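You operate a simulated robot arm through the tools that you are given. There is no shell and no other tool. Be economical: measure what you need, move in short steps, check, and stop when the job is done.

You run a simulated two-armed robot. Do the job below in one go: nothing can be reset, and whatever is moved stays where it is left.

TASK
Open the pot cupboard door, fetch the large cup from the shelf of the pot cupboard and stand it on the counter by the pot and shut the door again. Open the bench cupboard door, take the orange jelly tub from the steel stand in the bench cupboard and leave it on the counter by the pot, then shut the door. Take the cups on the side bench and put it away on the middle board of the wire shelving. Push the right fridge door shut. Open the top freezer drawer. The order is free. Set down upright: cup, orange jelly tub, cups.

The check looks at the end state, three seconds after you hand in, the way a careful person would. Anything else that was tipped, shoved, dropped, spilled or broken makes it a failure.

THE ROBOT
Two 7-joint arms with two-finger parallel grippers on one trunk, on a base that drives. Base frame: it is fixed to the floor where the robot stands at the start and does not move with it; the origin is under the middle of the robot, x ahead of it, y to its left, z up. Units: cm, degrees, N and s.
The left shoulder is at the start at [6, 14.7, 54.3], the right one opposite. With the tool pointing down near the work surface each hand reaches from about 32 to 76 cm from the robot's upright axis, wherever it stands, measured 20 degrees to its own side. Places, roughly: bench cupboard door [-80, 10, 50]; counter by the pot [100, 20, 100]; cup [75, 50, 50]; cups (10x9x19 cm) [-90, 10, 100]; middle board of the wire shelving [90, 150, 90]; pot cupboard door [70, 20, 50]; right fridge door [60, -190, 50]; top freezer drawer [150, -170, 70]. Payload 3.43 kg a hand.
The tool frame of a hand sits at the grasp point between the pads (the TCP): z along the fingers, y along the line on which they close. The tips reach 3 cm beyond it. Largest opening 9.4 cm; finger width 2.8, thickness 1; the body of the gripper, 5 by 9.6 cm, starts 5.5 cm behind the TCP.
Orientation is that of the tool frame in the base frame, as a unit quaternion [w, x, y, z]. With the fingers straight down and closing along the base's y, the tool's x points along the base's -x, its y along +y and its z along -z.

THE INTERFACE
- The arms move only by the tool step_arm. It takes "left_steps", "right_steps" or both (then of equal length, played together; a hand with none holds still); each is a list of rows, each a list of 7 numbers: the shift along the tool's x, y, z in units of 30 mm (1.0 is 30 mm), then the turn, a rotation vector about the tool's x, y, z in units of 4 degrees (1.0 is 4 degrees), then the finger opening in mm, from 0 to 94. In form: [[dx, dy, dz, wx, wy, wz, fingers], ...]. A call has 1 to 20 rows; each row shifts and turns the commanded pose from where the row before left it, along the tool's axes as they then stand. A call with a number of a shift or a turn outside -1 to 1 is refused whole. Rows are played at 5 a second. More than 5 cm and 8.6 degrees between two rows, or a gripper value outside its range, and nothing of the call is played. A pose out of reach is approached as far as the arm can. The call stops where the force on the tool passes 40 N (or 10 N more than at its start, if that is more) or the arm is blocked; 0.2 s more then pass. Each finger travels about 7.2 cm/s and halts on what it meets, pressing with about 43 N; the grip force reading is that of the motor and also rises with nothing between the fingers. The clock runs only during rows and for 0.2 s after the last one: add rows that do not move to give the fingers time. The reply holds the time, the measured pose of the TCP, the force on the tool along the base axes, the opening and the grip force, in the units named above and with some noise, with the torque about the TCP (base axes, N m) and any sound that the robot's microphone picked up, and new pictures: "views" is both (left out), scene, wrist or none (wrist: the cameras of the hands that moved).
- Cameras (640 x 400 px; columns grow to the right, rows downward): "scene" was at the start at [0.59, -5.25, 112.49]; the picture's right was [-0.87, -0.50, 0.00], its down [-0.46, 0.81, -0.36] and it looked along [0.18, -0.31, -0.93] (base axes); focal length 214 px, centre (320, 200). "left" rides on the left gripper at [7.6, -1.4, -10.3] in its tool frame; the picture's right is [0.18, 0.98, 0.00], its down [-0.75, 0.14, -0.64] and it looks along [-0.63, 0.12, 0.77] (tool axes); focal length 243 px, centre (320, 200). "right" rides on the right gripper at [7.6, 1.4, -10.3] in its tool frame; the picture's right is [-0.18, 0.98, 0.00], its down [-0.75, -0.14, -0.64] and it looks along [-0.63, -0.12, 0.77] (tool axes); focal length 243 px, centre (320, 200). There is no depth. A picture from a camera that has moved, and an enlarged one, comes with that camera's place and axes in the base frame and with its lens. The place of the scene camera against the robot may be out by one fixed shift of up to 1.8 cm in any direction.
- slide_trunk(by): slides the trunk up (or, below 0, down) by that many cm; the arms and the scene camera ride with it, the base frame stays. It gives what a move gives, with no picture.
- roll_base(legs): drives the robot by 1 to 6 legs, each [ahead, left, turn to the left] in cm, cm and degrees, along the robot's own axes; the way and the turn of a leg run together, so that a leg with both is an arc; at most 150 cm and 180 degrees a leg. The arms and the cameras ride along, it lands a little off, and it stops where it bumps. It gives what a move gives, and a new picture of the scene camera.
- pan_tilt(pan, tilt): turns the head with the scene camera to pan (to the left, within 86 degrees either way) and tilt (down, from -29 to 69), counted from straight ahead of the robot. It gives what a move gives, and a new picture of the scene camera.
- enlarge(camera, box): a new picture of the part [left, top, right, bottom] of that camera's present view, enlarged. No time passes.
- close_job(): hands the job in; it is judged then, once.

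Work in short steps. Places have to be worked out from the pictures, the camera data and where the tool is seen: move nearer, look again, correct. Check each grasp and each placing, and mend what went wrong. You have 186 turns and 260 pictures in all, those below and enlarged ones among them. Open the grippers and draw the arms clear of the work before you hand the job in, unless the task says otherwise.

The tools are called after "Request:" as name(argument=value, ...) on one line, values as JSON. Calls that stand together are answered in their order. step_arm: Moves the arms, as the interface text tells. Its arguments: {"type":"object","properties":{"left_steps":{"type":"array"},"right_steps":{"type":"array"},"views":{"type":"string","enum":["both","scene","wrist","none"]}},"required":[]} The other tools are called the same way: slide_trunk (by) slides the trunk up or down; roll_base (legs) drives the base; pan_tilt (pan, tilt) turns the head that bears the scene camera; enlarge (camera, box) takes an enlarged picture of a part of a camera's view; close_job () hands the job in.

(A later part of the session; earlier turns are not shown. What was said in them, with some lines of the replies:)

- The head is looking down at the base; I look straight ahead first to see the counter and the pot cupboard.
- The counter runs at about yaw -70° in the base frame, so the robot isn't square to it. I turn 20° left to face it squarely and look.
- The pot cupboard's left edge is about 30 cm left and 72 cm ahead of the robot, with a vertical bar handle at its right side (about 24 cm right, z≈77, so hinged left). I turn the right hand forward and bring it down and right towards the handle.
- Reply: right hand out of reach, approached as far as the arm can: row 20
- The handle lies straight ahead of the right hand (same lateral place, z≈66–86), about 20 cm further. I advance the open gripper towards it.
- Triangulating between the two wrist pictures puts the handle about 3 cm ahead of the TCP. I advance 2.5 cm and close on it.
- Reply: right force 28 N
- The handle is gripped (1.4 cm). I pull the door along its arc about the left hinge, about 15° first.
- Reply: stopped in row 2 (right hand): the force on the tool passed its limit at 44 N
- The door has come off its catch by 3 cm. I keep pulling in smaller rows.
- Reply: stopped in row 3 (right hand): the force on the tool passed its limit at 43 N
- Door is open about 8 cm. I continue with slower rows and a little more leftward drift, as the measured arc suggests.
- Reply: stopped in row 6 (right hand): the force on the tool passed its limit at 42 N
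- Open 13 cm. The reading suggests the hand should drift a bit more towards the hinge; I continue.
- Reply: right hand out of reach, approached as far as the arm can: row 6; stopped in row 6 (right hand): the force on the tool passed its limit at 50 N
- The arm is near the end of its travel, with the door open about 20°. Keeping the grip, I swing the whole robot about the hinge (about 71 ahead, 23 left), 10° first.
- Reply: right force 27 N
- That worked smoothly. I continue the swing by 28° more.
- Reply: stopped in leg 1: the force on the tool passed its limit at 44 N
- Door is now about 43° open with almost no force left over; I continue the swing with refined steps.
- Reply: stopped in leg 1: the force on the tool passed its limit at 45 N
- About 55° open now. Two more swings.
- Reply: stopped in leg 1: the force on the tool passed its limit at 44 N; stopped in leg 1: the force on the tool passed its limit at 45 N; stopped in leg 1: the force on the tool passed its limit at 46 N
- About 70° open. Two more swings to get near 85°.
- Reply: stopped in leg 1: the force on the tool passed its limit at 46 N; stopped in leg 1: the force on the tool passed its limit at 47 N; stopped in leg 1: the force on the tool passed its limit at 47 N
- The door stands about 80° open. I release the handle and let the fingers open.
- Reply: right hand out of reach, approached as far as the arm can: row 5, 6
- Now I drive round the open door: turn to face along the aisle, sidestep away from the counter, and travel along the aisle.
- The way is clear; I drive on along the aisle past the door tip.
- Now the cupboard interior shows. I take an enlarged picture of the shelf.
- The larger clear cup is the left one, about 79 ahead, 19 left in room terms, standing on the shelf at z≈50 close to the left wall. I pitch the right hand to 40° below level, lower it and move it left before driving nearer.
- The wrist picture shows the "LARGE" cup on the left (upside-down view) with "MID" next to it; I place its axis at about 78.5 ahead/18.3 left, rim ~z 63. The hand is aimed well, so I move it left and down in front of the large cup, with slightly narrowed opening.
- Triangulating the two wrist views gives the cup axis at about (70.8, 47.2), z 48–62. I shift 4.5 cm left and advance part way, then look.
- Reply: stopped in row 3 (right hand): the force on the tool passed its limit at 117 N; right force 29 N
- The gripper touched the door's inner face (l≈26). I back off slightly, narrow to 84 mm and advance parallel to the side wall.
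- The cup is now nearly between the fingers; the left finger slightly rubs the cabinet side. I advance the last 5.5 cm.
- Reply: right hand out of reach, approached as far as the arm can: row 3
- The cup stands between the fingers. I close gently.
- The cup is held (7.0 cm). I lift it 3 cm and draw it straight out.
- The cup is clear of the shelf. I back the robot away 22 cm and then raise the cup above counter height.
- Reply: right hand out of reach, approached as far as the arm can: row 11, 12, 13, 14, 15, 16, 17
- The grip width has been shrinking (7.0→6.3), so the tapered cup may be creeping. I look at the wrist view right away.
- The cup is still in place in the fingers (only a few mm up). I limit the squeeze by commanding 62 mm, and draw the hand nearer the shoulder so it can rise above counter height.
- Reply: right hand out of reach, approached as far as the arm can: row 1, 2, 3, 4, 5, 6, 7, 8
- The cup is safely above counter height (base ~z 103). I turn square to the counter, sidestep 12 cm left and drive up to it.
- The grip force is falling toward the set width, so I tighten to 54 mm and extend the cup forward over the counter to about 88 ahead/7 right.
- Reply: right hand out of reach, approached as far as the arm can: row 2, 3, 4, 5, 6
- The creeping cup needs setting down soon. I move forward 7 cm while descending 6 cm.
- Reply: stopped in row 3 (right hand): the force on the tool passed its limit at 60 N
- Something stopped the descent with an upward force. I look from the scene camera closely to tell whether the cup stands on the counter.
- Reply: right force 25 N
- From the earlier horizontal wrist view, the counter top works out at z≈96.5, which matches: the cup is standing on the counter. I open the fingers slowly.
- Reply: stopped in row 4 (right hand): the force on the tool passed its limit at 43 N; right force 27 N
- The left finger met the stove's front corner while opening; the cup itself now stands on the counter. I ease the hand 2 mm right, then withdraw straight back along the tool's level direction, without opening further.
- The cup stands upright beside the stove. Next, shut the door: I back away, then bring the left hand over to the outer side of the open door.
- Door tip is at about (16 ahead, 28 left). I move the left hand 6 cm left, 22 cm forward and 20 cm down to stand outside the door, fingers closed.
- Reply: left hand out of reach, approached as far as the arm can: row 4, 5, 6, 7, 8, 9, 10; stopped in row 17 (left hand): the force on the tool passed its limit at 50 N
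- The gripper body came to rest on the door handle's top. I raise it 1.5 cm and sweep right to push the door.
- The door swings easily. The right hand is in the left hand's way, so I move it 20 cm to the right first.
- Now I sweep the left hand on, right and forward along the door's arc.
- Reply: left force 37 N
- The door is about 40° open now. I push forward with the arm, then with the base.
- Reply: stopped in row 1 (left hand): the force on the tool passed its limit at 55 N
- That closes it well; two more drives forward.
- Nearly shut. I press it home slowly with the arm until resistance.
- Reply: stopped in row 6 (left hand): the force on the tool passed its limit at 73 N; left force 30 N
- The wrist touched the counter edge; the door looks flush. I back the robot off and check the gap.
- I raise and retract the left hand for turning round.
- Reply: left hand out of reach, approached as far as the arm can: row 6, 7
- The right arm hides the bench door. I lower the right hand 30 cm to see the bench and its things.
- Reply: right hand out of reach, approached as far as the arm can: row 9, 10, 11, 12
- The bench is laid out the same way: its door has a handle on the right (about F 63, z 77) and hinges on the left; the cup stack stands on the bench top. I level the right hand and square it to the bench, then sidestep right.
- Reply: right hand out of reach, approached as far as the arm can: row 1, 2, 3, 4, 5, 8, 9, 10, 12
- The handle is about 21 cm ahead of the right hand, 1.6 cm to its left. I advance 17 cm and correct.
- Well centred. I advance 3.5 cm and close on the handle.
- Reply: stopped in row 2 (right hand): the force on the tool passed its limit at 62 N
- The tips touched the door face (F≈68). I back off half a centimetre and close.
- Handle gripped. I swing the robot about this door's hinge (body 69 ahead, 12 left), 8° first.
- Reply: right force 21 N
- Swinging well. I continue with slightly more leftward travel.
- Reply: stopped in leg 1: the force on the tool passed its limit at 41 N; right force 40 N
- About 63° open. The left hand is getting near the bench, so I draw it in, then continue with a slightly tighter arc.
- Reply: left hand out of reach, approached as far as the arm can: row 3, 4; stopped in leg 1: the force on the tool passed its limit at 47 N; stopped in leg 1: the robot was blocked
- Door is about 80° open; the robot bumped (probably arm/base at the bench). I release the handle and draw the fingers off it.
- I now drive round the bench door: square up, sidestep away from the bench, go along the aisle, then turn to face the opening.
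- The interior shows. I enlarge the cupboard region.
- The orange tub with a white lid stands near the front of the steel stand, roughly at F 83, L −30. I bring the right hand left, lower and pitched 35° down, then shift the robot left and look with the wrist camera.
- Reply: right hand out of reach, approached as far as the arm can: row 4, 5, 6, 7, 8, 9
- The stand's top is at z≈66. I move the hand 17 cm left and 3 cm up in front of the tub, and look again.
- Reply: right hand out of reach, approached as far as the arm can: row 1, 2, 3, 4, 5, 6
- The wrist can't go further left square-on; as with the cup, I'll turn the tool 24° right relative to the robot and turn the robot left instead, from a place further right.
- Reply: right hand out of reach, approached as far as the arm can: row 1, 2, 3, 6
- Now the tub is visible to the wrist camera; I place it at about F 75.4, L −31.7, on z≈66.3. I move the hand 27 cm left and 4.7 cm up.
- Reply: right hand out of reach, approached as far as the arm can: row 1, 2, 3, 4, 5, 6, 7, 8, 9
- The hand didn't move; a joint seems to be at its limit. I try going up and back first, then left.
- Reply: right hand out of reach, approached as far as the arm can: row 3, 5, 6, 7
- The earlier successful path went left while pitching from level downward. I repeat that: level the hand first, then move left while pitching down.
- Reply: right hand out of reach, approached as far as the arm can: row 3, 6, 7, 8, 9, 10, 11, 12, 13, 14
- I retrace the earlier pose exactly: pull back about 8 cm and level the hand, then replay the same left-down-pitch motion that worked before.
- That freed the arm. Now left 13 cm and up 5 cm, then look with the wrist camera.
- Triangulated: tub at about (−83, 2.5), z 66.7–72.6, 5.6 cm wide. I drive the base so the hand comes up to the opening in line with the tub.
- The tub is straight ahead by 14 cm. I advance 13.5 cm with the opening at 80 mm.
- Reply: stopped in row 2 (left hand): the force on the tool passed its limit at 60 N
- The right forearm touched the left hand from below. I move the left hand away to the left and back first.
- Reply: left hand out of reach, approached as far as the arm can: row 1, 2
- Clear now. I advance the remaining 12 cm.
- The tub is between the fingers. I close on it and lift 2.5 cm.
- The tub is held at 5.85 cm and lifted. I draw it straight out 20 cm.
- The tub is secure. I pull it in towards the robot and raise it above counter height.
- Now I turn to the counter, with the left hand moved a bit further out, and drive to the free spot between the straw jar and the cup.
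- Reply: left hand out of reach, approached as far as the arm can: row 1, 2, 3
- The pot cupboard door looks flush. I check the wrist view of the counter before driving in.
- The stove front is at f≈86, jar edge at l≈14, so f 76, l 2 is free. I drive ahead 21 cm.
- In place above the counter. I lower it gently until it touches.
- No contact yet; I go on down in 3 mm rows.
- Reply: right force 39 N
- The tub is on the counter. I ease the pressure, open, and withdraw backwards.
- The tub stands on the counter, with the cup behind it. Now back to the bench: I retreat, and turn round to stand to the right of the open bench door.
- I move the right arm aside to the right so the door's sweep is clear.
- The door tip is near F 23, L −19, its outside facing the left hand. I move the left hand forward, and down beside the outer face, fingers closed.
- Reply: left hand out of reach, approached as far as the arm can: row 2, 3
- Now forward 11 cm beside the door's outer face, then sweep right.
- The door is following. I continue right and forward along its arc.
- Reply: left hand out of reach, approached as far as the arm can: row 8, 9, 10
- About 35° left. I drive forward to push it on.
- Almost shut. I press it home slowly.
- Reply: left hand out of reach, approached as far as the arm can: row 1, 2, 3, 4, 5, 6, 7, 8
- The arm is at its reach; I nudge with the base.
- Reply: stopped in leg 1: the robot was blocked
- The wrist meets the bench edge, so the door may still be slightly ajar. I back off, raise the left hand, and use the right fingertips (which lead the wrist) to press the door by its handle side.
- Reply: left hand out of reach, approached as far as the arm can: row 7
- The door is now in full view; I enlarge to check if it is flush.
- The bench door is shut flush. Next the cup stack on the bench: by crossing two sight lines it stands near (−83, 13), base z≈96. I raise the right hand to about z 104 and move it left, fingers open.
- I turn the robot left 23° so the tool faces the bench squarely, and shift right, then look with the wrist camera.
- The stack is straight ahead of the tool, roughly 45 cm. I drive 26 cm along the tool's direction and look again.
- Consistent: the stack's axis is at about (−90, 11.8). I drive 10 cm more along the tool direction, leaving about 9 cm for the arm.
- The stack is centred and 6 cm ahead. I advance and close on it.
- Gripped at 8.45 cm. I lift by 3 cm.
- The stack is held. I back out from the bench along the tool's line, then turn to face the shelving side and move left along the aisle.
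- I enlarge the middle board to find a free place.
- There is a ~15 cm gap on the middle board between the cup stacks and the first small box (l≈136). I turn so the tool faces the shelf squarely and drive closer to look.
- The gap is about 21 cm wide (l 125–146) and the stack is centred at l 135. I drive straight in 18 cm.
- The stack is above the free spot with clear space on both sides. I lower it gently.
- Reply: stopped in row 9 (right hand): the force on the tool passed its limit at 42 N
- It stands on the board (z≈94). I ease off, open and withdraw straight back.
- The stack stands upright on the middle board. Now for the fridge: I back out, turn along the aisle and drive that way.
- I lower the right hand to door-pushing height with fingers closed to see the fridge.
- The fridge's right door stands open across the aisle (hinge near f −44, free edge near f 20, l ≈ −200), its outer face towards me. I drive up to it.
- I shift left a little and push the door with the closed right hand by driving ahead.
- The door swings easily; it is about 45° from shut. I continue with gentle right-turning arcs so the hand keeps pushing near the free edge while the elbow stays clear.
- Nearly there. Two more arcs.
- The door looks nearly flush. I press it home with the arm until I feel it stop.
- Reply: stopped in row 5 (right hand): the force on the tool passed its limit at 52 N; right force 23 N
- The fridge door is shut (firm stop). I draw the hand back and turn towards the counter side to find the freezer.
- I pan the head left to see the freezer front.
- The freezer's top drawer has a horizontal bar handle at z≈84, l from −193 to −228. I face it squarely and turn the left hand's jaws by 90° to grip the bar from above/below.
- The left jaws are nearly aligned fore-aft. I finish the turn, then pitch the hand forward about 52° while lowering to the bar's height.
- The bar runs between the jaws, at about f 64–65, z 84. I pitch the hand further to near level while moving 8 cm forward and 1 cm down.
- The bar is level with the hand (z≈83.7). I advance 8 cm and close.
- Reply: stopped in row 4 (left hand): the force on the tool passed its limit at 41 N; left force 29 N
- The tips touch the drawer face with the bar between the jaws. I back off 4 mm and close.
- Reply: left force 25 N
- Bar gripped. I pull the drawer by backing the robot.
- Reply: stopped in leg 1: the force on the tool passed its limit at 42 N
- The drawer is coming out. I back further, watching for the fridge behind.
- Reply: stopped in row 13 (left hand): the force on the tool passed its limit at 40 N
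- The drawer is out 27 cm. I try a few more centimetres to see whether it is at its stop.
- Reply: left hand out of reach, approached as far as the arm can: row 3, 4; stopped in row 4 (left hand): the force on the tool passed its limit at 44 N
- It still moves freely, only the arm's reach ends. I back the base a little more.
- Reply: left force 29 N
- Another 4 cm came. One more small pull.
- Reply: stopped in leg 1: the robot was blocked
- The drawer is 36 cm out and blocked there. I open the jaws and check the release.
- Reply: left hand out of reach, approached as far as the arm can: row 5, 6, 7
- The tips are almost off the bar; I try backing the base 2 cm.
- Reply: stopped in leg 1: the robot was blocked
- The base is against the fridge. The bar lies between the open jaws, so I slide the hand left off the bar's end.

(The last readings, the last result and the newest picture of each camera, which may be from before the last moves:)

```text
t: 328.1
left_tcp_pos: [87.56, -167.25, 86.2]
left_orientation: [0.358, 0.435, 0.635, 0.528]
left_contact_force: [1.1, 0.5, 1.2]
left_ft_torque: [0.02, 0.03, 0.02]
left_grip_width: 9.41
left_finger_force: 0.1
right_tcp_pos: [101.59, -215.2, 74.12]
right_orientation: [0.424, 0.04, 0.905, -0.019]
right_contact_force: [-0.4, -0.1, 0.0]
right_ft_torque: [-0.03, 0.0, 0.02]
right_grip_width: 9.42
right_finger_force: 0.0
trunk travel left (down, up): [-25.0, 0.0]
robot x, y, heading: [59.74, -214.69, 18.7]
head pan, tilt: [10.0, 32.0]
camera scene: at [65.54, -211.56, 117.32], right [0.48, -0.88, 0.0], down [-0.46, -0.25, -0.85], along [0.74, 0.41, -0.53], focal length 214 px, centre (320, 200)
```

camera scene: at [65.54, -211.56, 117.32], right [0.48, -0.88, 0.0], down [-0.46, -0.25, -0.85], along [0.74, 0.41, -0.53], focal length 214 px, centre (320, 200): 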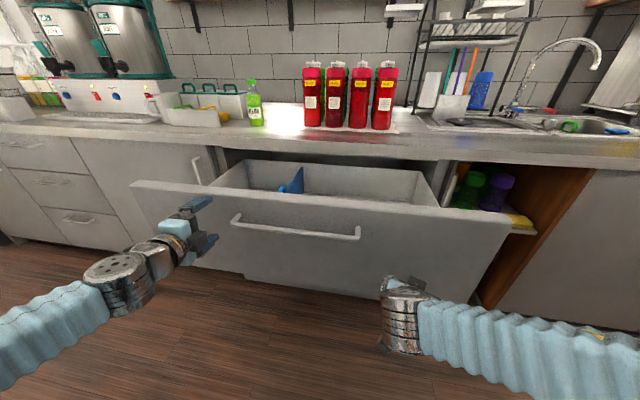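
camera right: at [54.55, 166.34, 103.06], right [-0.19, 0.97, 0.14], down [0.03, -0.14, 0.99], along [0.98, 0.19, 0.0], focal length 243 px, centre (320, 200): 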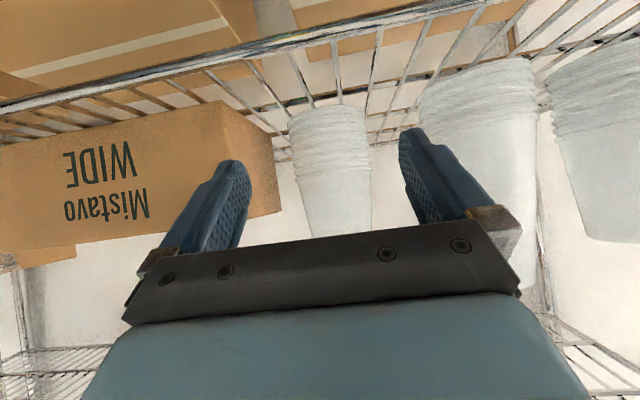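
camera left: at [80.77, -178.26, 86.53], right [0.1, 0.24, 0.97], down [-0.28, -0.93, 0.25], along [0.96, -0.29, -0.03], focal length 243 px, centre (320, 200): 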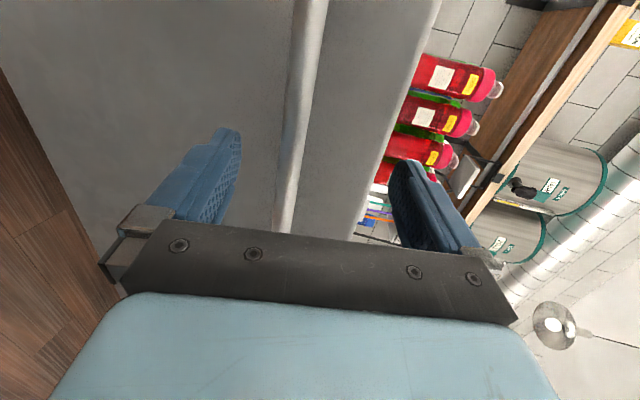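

The hand is clear of the bar. I draw the right hand back a little, then sidestep left away from the drawer to view the result.

Request:
step_arm(right_steps=[[0.5, 0, -0.6, 0, 0, 0, 94], [0.5, 0, -0.6, 0, 0, 0, 94], [0.5, 0, -0.6, 0, 0, 0, 94]], views="none")

Request:
roll_base(legs=[[1, 0, 1.3], [0, 75, 0]])

Request:
pan_tilt(pan=-55, tilt=25)

```text
t: 328.9
left_tcp_pos: [87.46, -167.29, 86.18]
left_orientation: [0.357, 0.436, 0.635, 0.528]
left_contact_force: [-0.2, 0.5, 0.3]
left_ft_torque: [0.02, -0.01, 0.03]
left_grip_width: 9.39
left_finger_force: 0.2
right_tcp_pos: [94.62, -214.49, 74.1]
right_orientation: [0.423, 0.039, 0.905, -0.019]
right_contact_force: [-0.2, 0.2, -0.2]
right_ft_torque: [0.01, 0.02, 0.03]
right_grip_width: 9.4
right_finger_force: 0.0
trunk travel left (down, up): [-25.0, 0.0]
robot x, y, heading: [59.71, -214.31, 18.8]
head pan, tilt: [10.0, 32.0]
```

```text
t: 333.4
left_tcp_pos: [60.39, -95.41, 86.12]
left_orientation: [0.348, 0.423, 0.643, 0.535]
left_contact_force: [0.5, -0.3, 0.3]
left_ft_torque: [-0.01, 0.05, -0.01]
left_grip_width: 9.38
left_finger_force: 0.1
right_tcp_pos: [69.11, -142.43, 74.11]
right_orientation: [0.424, 0.023, 0.905, -0.011]
right_contact_force: [0.5, 0.4, -0.1]
right_ft_torque: [0.01, 0.02, 0.03]
right_grip_width: 9.42
right_finger_force: 0.1
trunk travel left (down, up): [-25.0, 0.0]
robot x, y, heading: [34.62, -143.37, 21.0]
head pan, tilt: [10.0, 32.0]
camera scene: at [40.05, -140.55, 117.32], right [0.51, -0.86, 0.0], down [-0.45, -0.27, -0.85], along [0.73, 0.43, -0.53], focal length 214 px, centre (320, 200)
```

scene: 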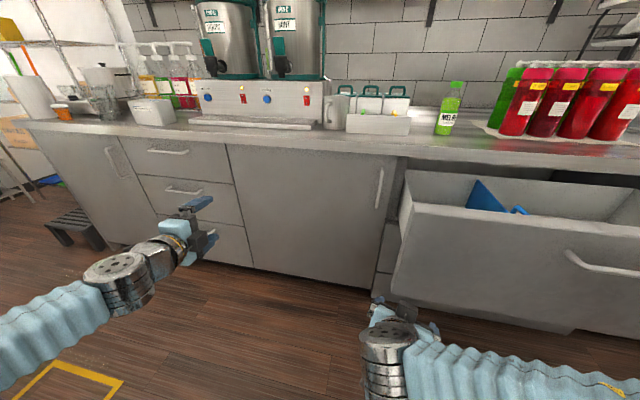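

```text
t: 334.7
left_tcp_pos: [60.35, -95.41, 86.06]
left_orientation: [0.348, 0.423, 0.643, 0.535]
left_contact_force: [0.7, -0.4, -0.6]
left_ft_torque: [-0.03, -0.01, 0.0]
left_grip_width: 9.4
left_finger_force: 0.0
right_tcp_pos: [69.11, -142.35, 74.1]
right_orientation: [0.424, 0.023, 0.905, -0.012]
right_contact_force: [0.1, 0.6, 0.4]
right_ft_torque: [0.0, -0.02, -0.01]
right_grip_width: 9.4
right_finger_force: 0.0
trunk travel left (down, up): [-25.0, 0.0]
robot x, y, heading: [34.27, -143.36, 20.8]
head pan, tilt: [-55.0, 25.0]
camera scene: at [39.99, -150.3, 118.43], right [-0.56, -0.83, 0.0], down [-0.35, 0.24, -0.91], along [0.75, -0.51, -0.42], focal length 214 px, centre (320, 200)
```

scene: 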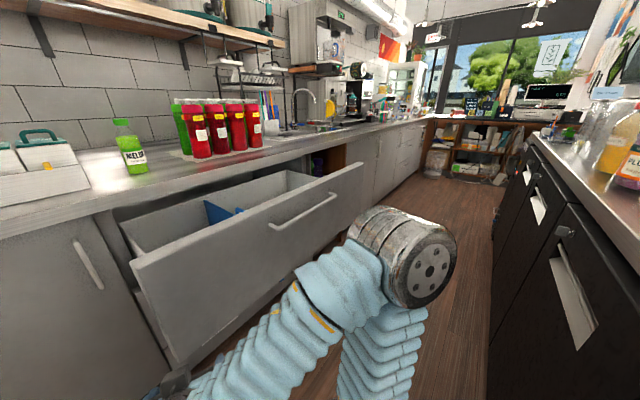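

The drawer stands wide open and the fridge doors look flush. I check the fridge door and then the pot area with zooms.

Request:
pan_tilt(pan=-86, tilt=25)

Request:
pan_tilt(pan=25, tilt=20)

Request:
enlarge(camera="scene", box=[80, 80, 320, 280])

```text
t: 335.7
left_tcp_pos: [60.29, -95.39, 86.11]
left_orientation: [0.349, 0.423, 0.643, 0.535]
left_contact_force: [-0.7, -0.1, 0.2]
left_ft_torque: [-0.02, -0.01, 0.02]
left_grip_width: 9.43
left_finger_force: 0.1
right_tcp_pos: [69.25, -142.2, 74.15]
right_orientation: [0.423, 0.023, 0.906, -0.012]
right_contact_force: [0.5, 0.2, -1.4]
right_ft_torque: [0.0, 0.0, 0.01]
right_grip_width: 9.4
right_finger_force: 0.0
trunk travel left (down, up): [-25.0, 0.0]
robot x, y, heading: [34.16, -143.53, 20.7]
head pan, tilt: [-85.9, 25.0]
camera scene: at [36.25, -153.49, 118.43], right [-0.91, -0.42, 0.0], down [-0.18, 0.38, -0.91], along [0.38, -0.82, -0.42], focal length 214 px, centre (320, 200)
```

scene: 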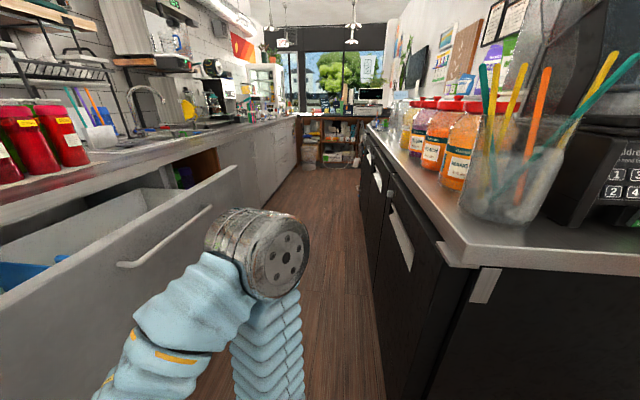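

```text
t: 337.6
left_tcp_pos: [60.27, -95.46, 86.24]
left_orientation: [0.349, 0.423, 0.643, 0.535]
left_contact_force: [-0.2, -0.5, -0.6]
left_ft_torque: [0.0, 0.01, 0.02]
left_grip_width: 9.4
left_finger_force: 0.1
right_tcp_pos: [69.2, -142.35, 74.15]
right_orientation: [0.424, 0.022, 0.905, -0.011]
right_contact_force: [-0.7, 0.4, -0.1]
right_ft_torque: [0.0, 0.02, 0.02]
right_grip_width: 9.38
right_finger_force: 0.0
trunk travel left (down, up): [-25.0, 0.0]
robot x, y, heading: [34.22, -144.01, 20.7]
head pan, tilt: [25.0, 20.0]
camera scene: at [38.85, -138.46, 119.24], right [0.72, -0.7, 0.0], down [-0.24, -0.25, -0.94], along [0.65, 0.67, -0.34], focal length 214 px, centre (320, 200)
```

scene: 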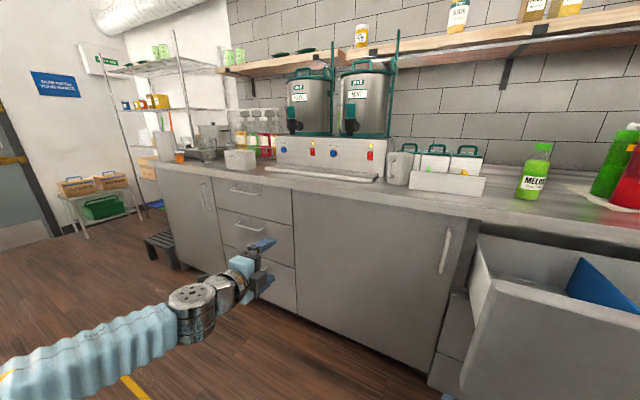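

```text
2.00 times, centred on (200, 180) of scene
camera zoom: at [38.85, -138.46, 119.24], right [0.72, -0.7, 0.0], down [-0.24, -0.25, -0.94], along [0.65, 0.67, -0.34], focal length 429 px, centre (560, 240)
```

zoom: 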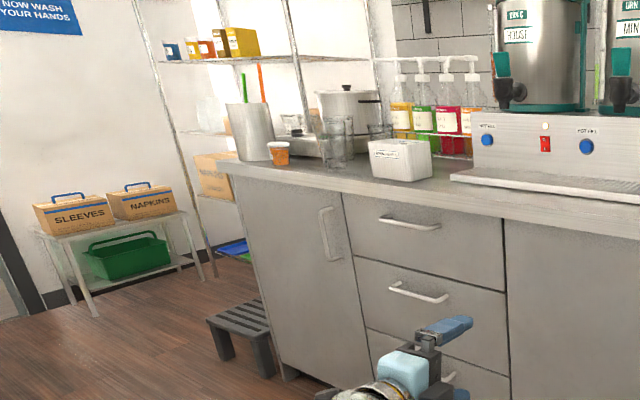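

Everything looks right from here. I go back nearer the pot cupboard to confirm its door is fully shut and the cup and tub stand well.

Request:
roll_base(legs=[[8, 118, -1]])

Request:
enlarge(camera="scene", box=[180, 90, 420, 290])

```text
t: 343.5
left_tcp_pos: [30.55, 16.53, 86.22]
left_orientation: [0.36, 0.437, 0.633, 0.527]
left_contact_force: [-0.8, 0.1, -0.8]
left_ft_torque: [0.03, 0.0, -0.02]
left_grip_width: 9.41
left_finger_force: 0.1
right_tcp_pos: [37.37, -30.72, 74.16]
right_orientation: [0.424, 0.042, 0.904, -0.02]
right_contact_force: [0.6, 0.6, 0.2]
right_ft_torque: [0.02, 0.0, 0.0]
right_grip_width: 9.41
right_finger_force: 0.1
trunk travel left (down, up): [-25.0, 0.0]
robot x, y, heading: [2.29, -30.51, 18.0]
head pan, tilt: [25.0, 20.0]
camera scene: at [7.29, -25.47, 119.24], right [0.69, -0.73, 0.0], down [-0.25, -0.23, -0.94], along [0.68, 0.65, -0.34], focal length 214 px, centre (320, 200)
```

scene: 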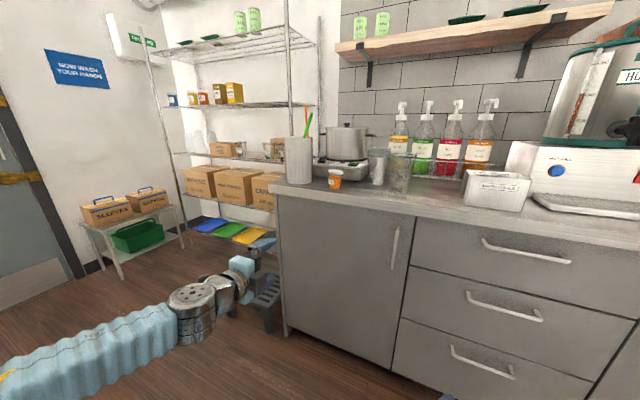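

```text
2.00 times, centred on (300, 190) of scene
camera zoom: at [7.29, -25.47, 119.24], right [0.69, -0.73, 0.0], down [-0.25, -0.23, -0.94], along [0.68, 0.65, -0.34], focal length 429 px, centre (360, 220)
```

zoom: 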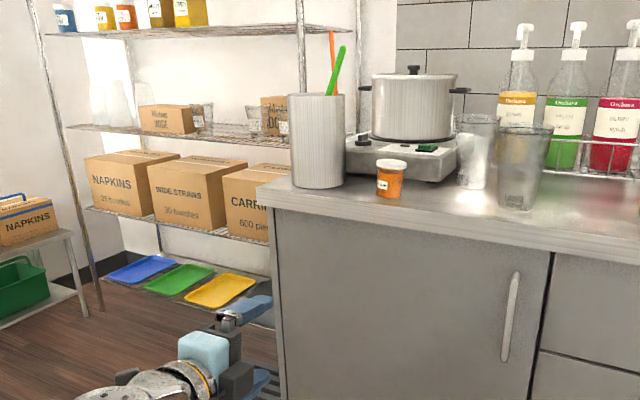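

The pot cupboard door is flush, and the cup and orange tub stand upright by the stove. The bench door, fridge door, drawer and shelf stack were checked, and both grippers are open and clear, so I hand in.

Request:
close_job()

```text
The job is handed in.
```

I finished and handed in every part of the job; the check's result hasn't come back.

- **Cup and orange jelly tub:** both stand upright on the counter by the pot. The tub's label reads "PEACH", but it was the only orange one on the steel stand.
- **Cupboard doors:** the pot cupboard and bench cupboard doors are both shut.
- **Cups:** the stack stands upright on the middle board of the wire shelving.
- **Fridge and freezer:** the right fridge door is shut, and the top freezer drawer is about 36 cm out. I could not pull it further because the robot was up against the fridge.

While I was releasing the cup, a finger pressed against the stove with about 43 N. The stove still looked in place afterwards, but I did not measure whether it had shifted.
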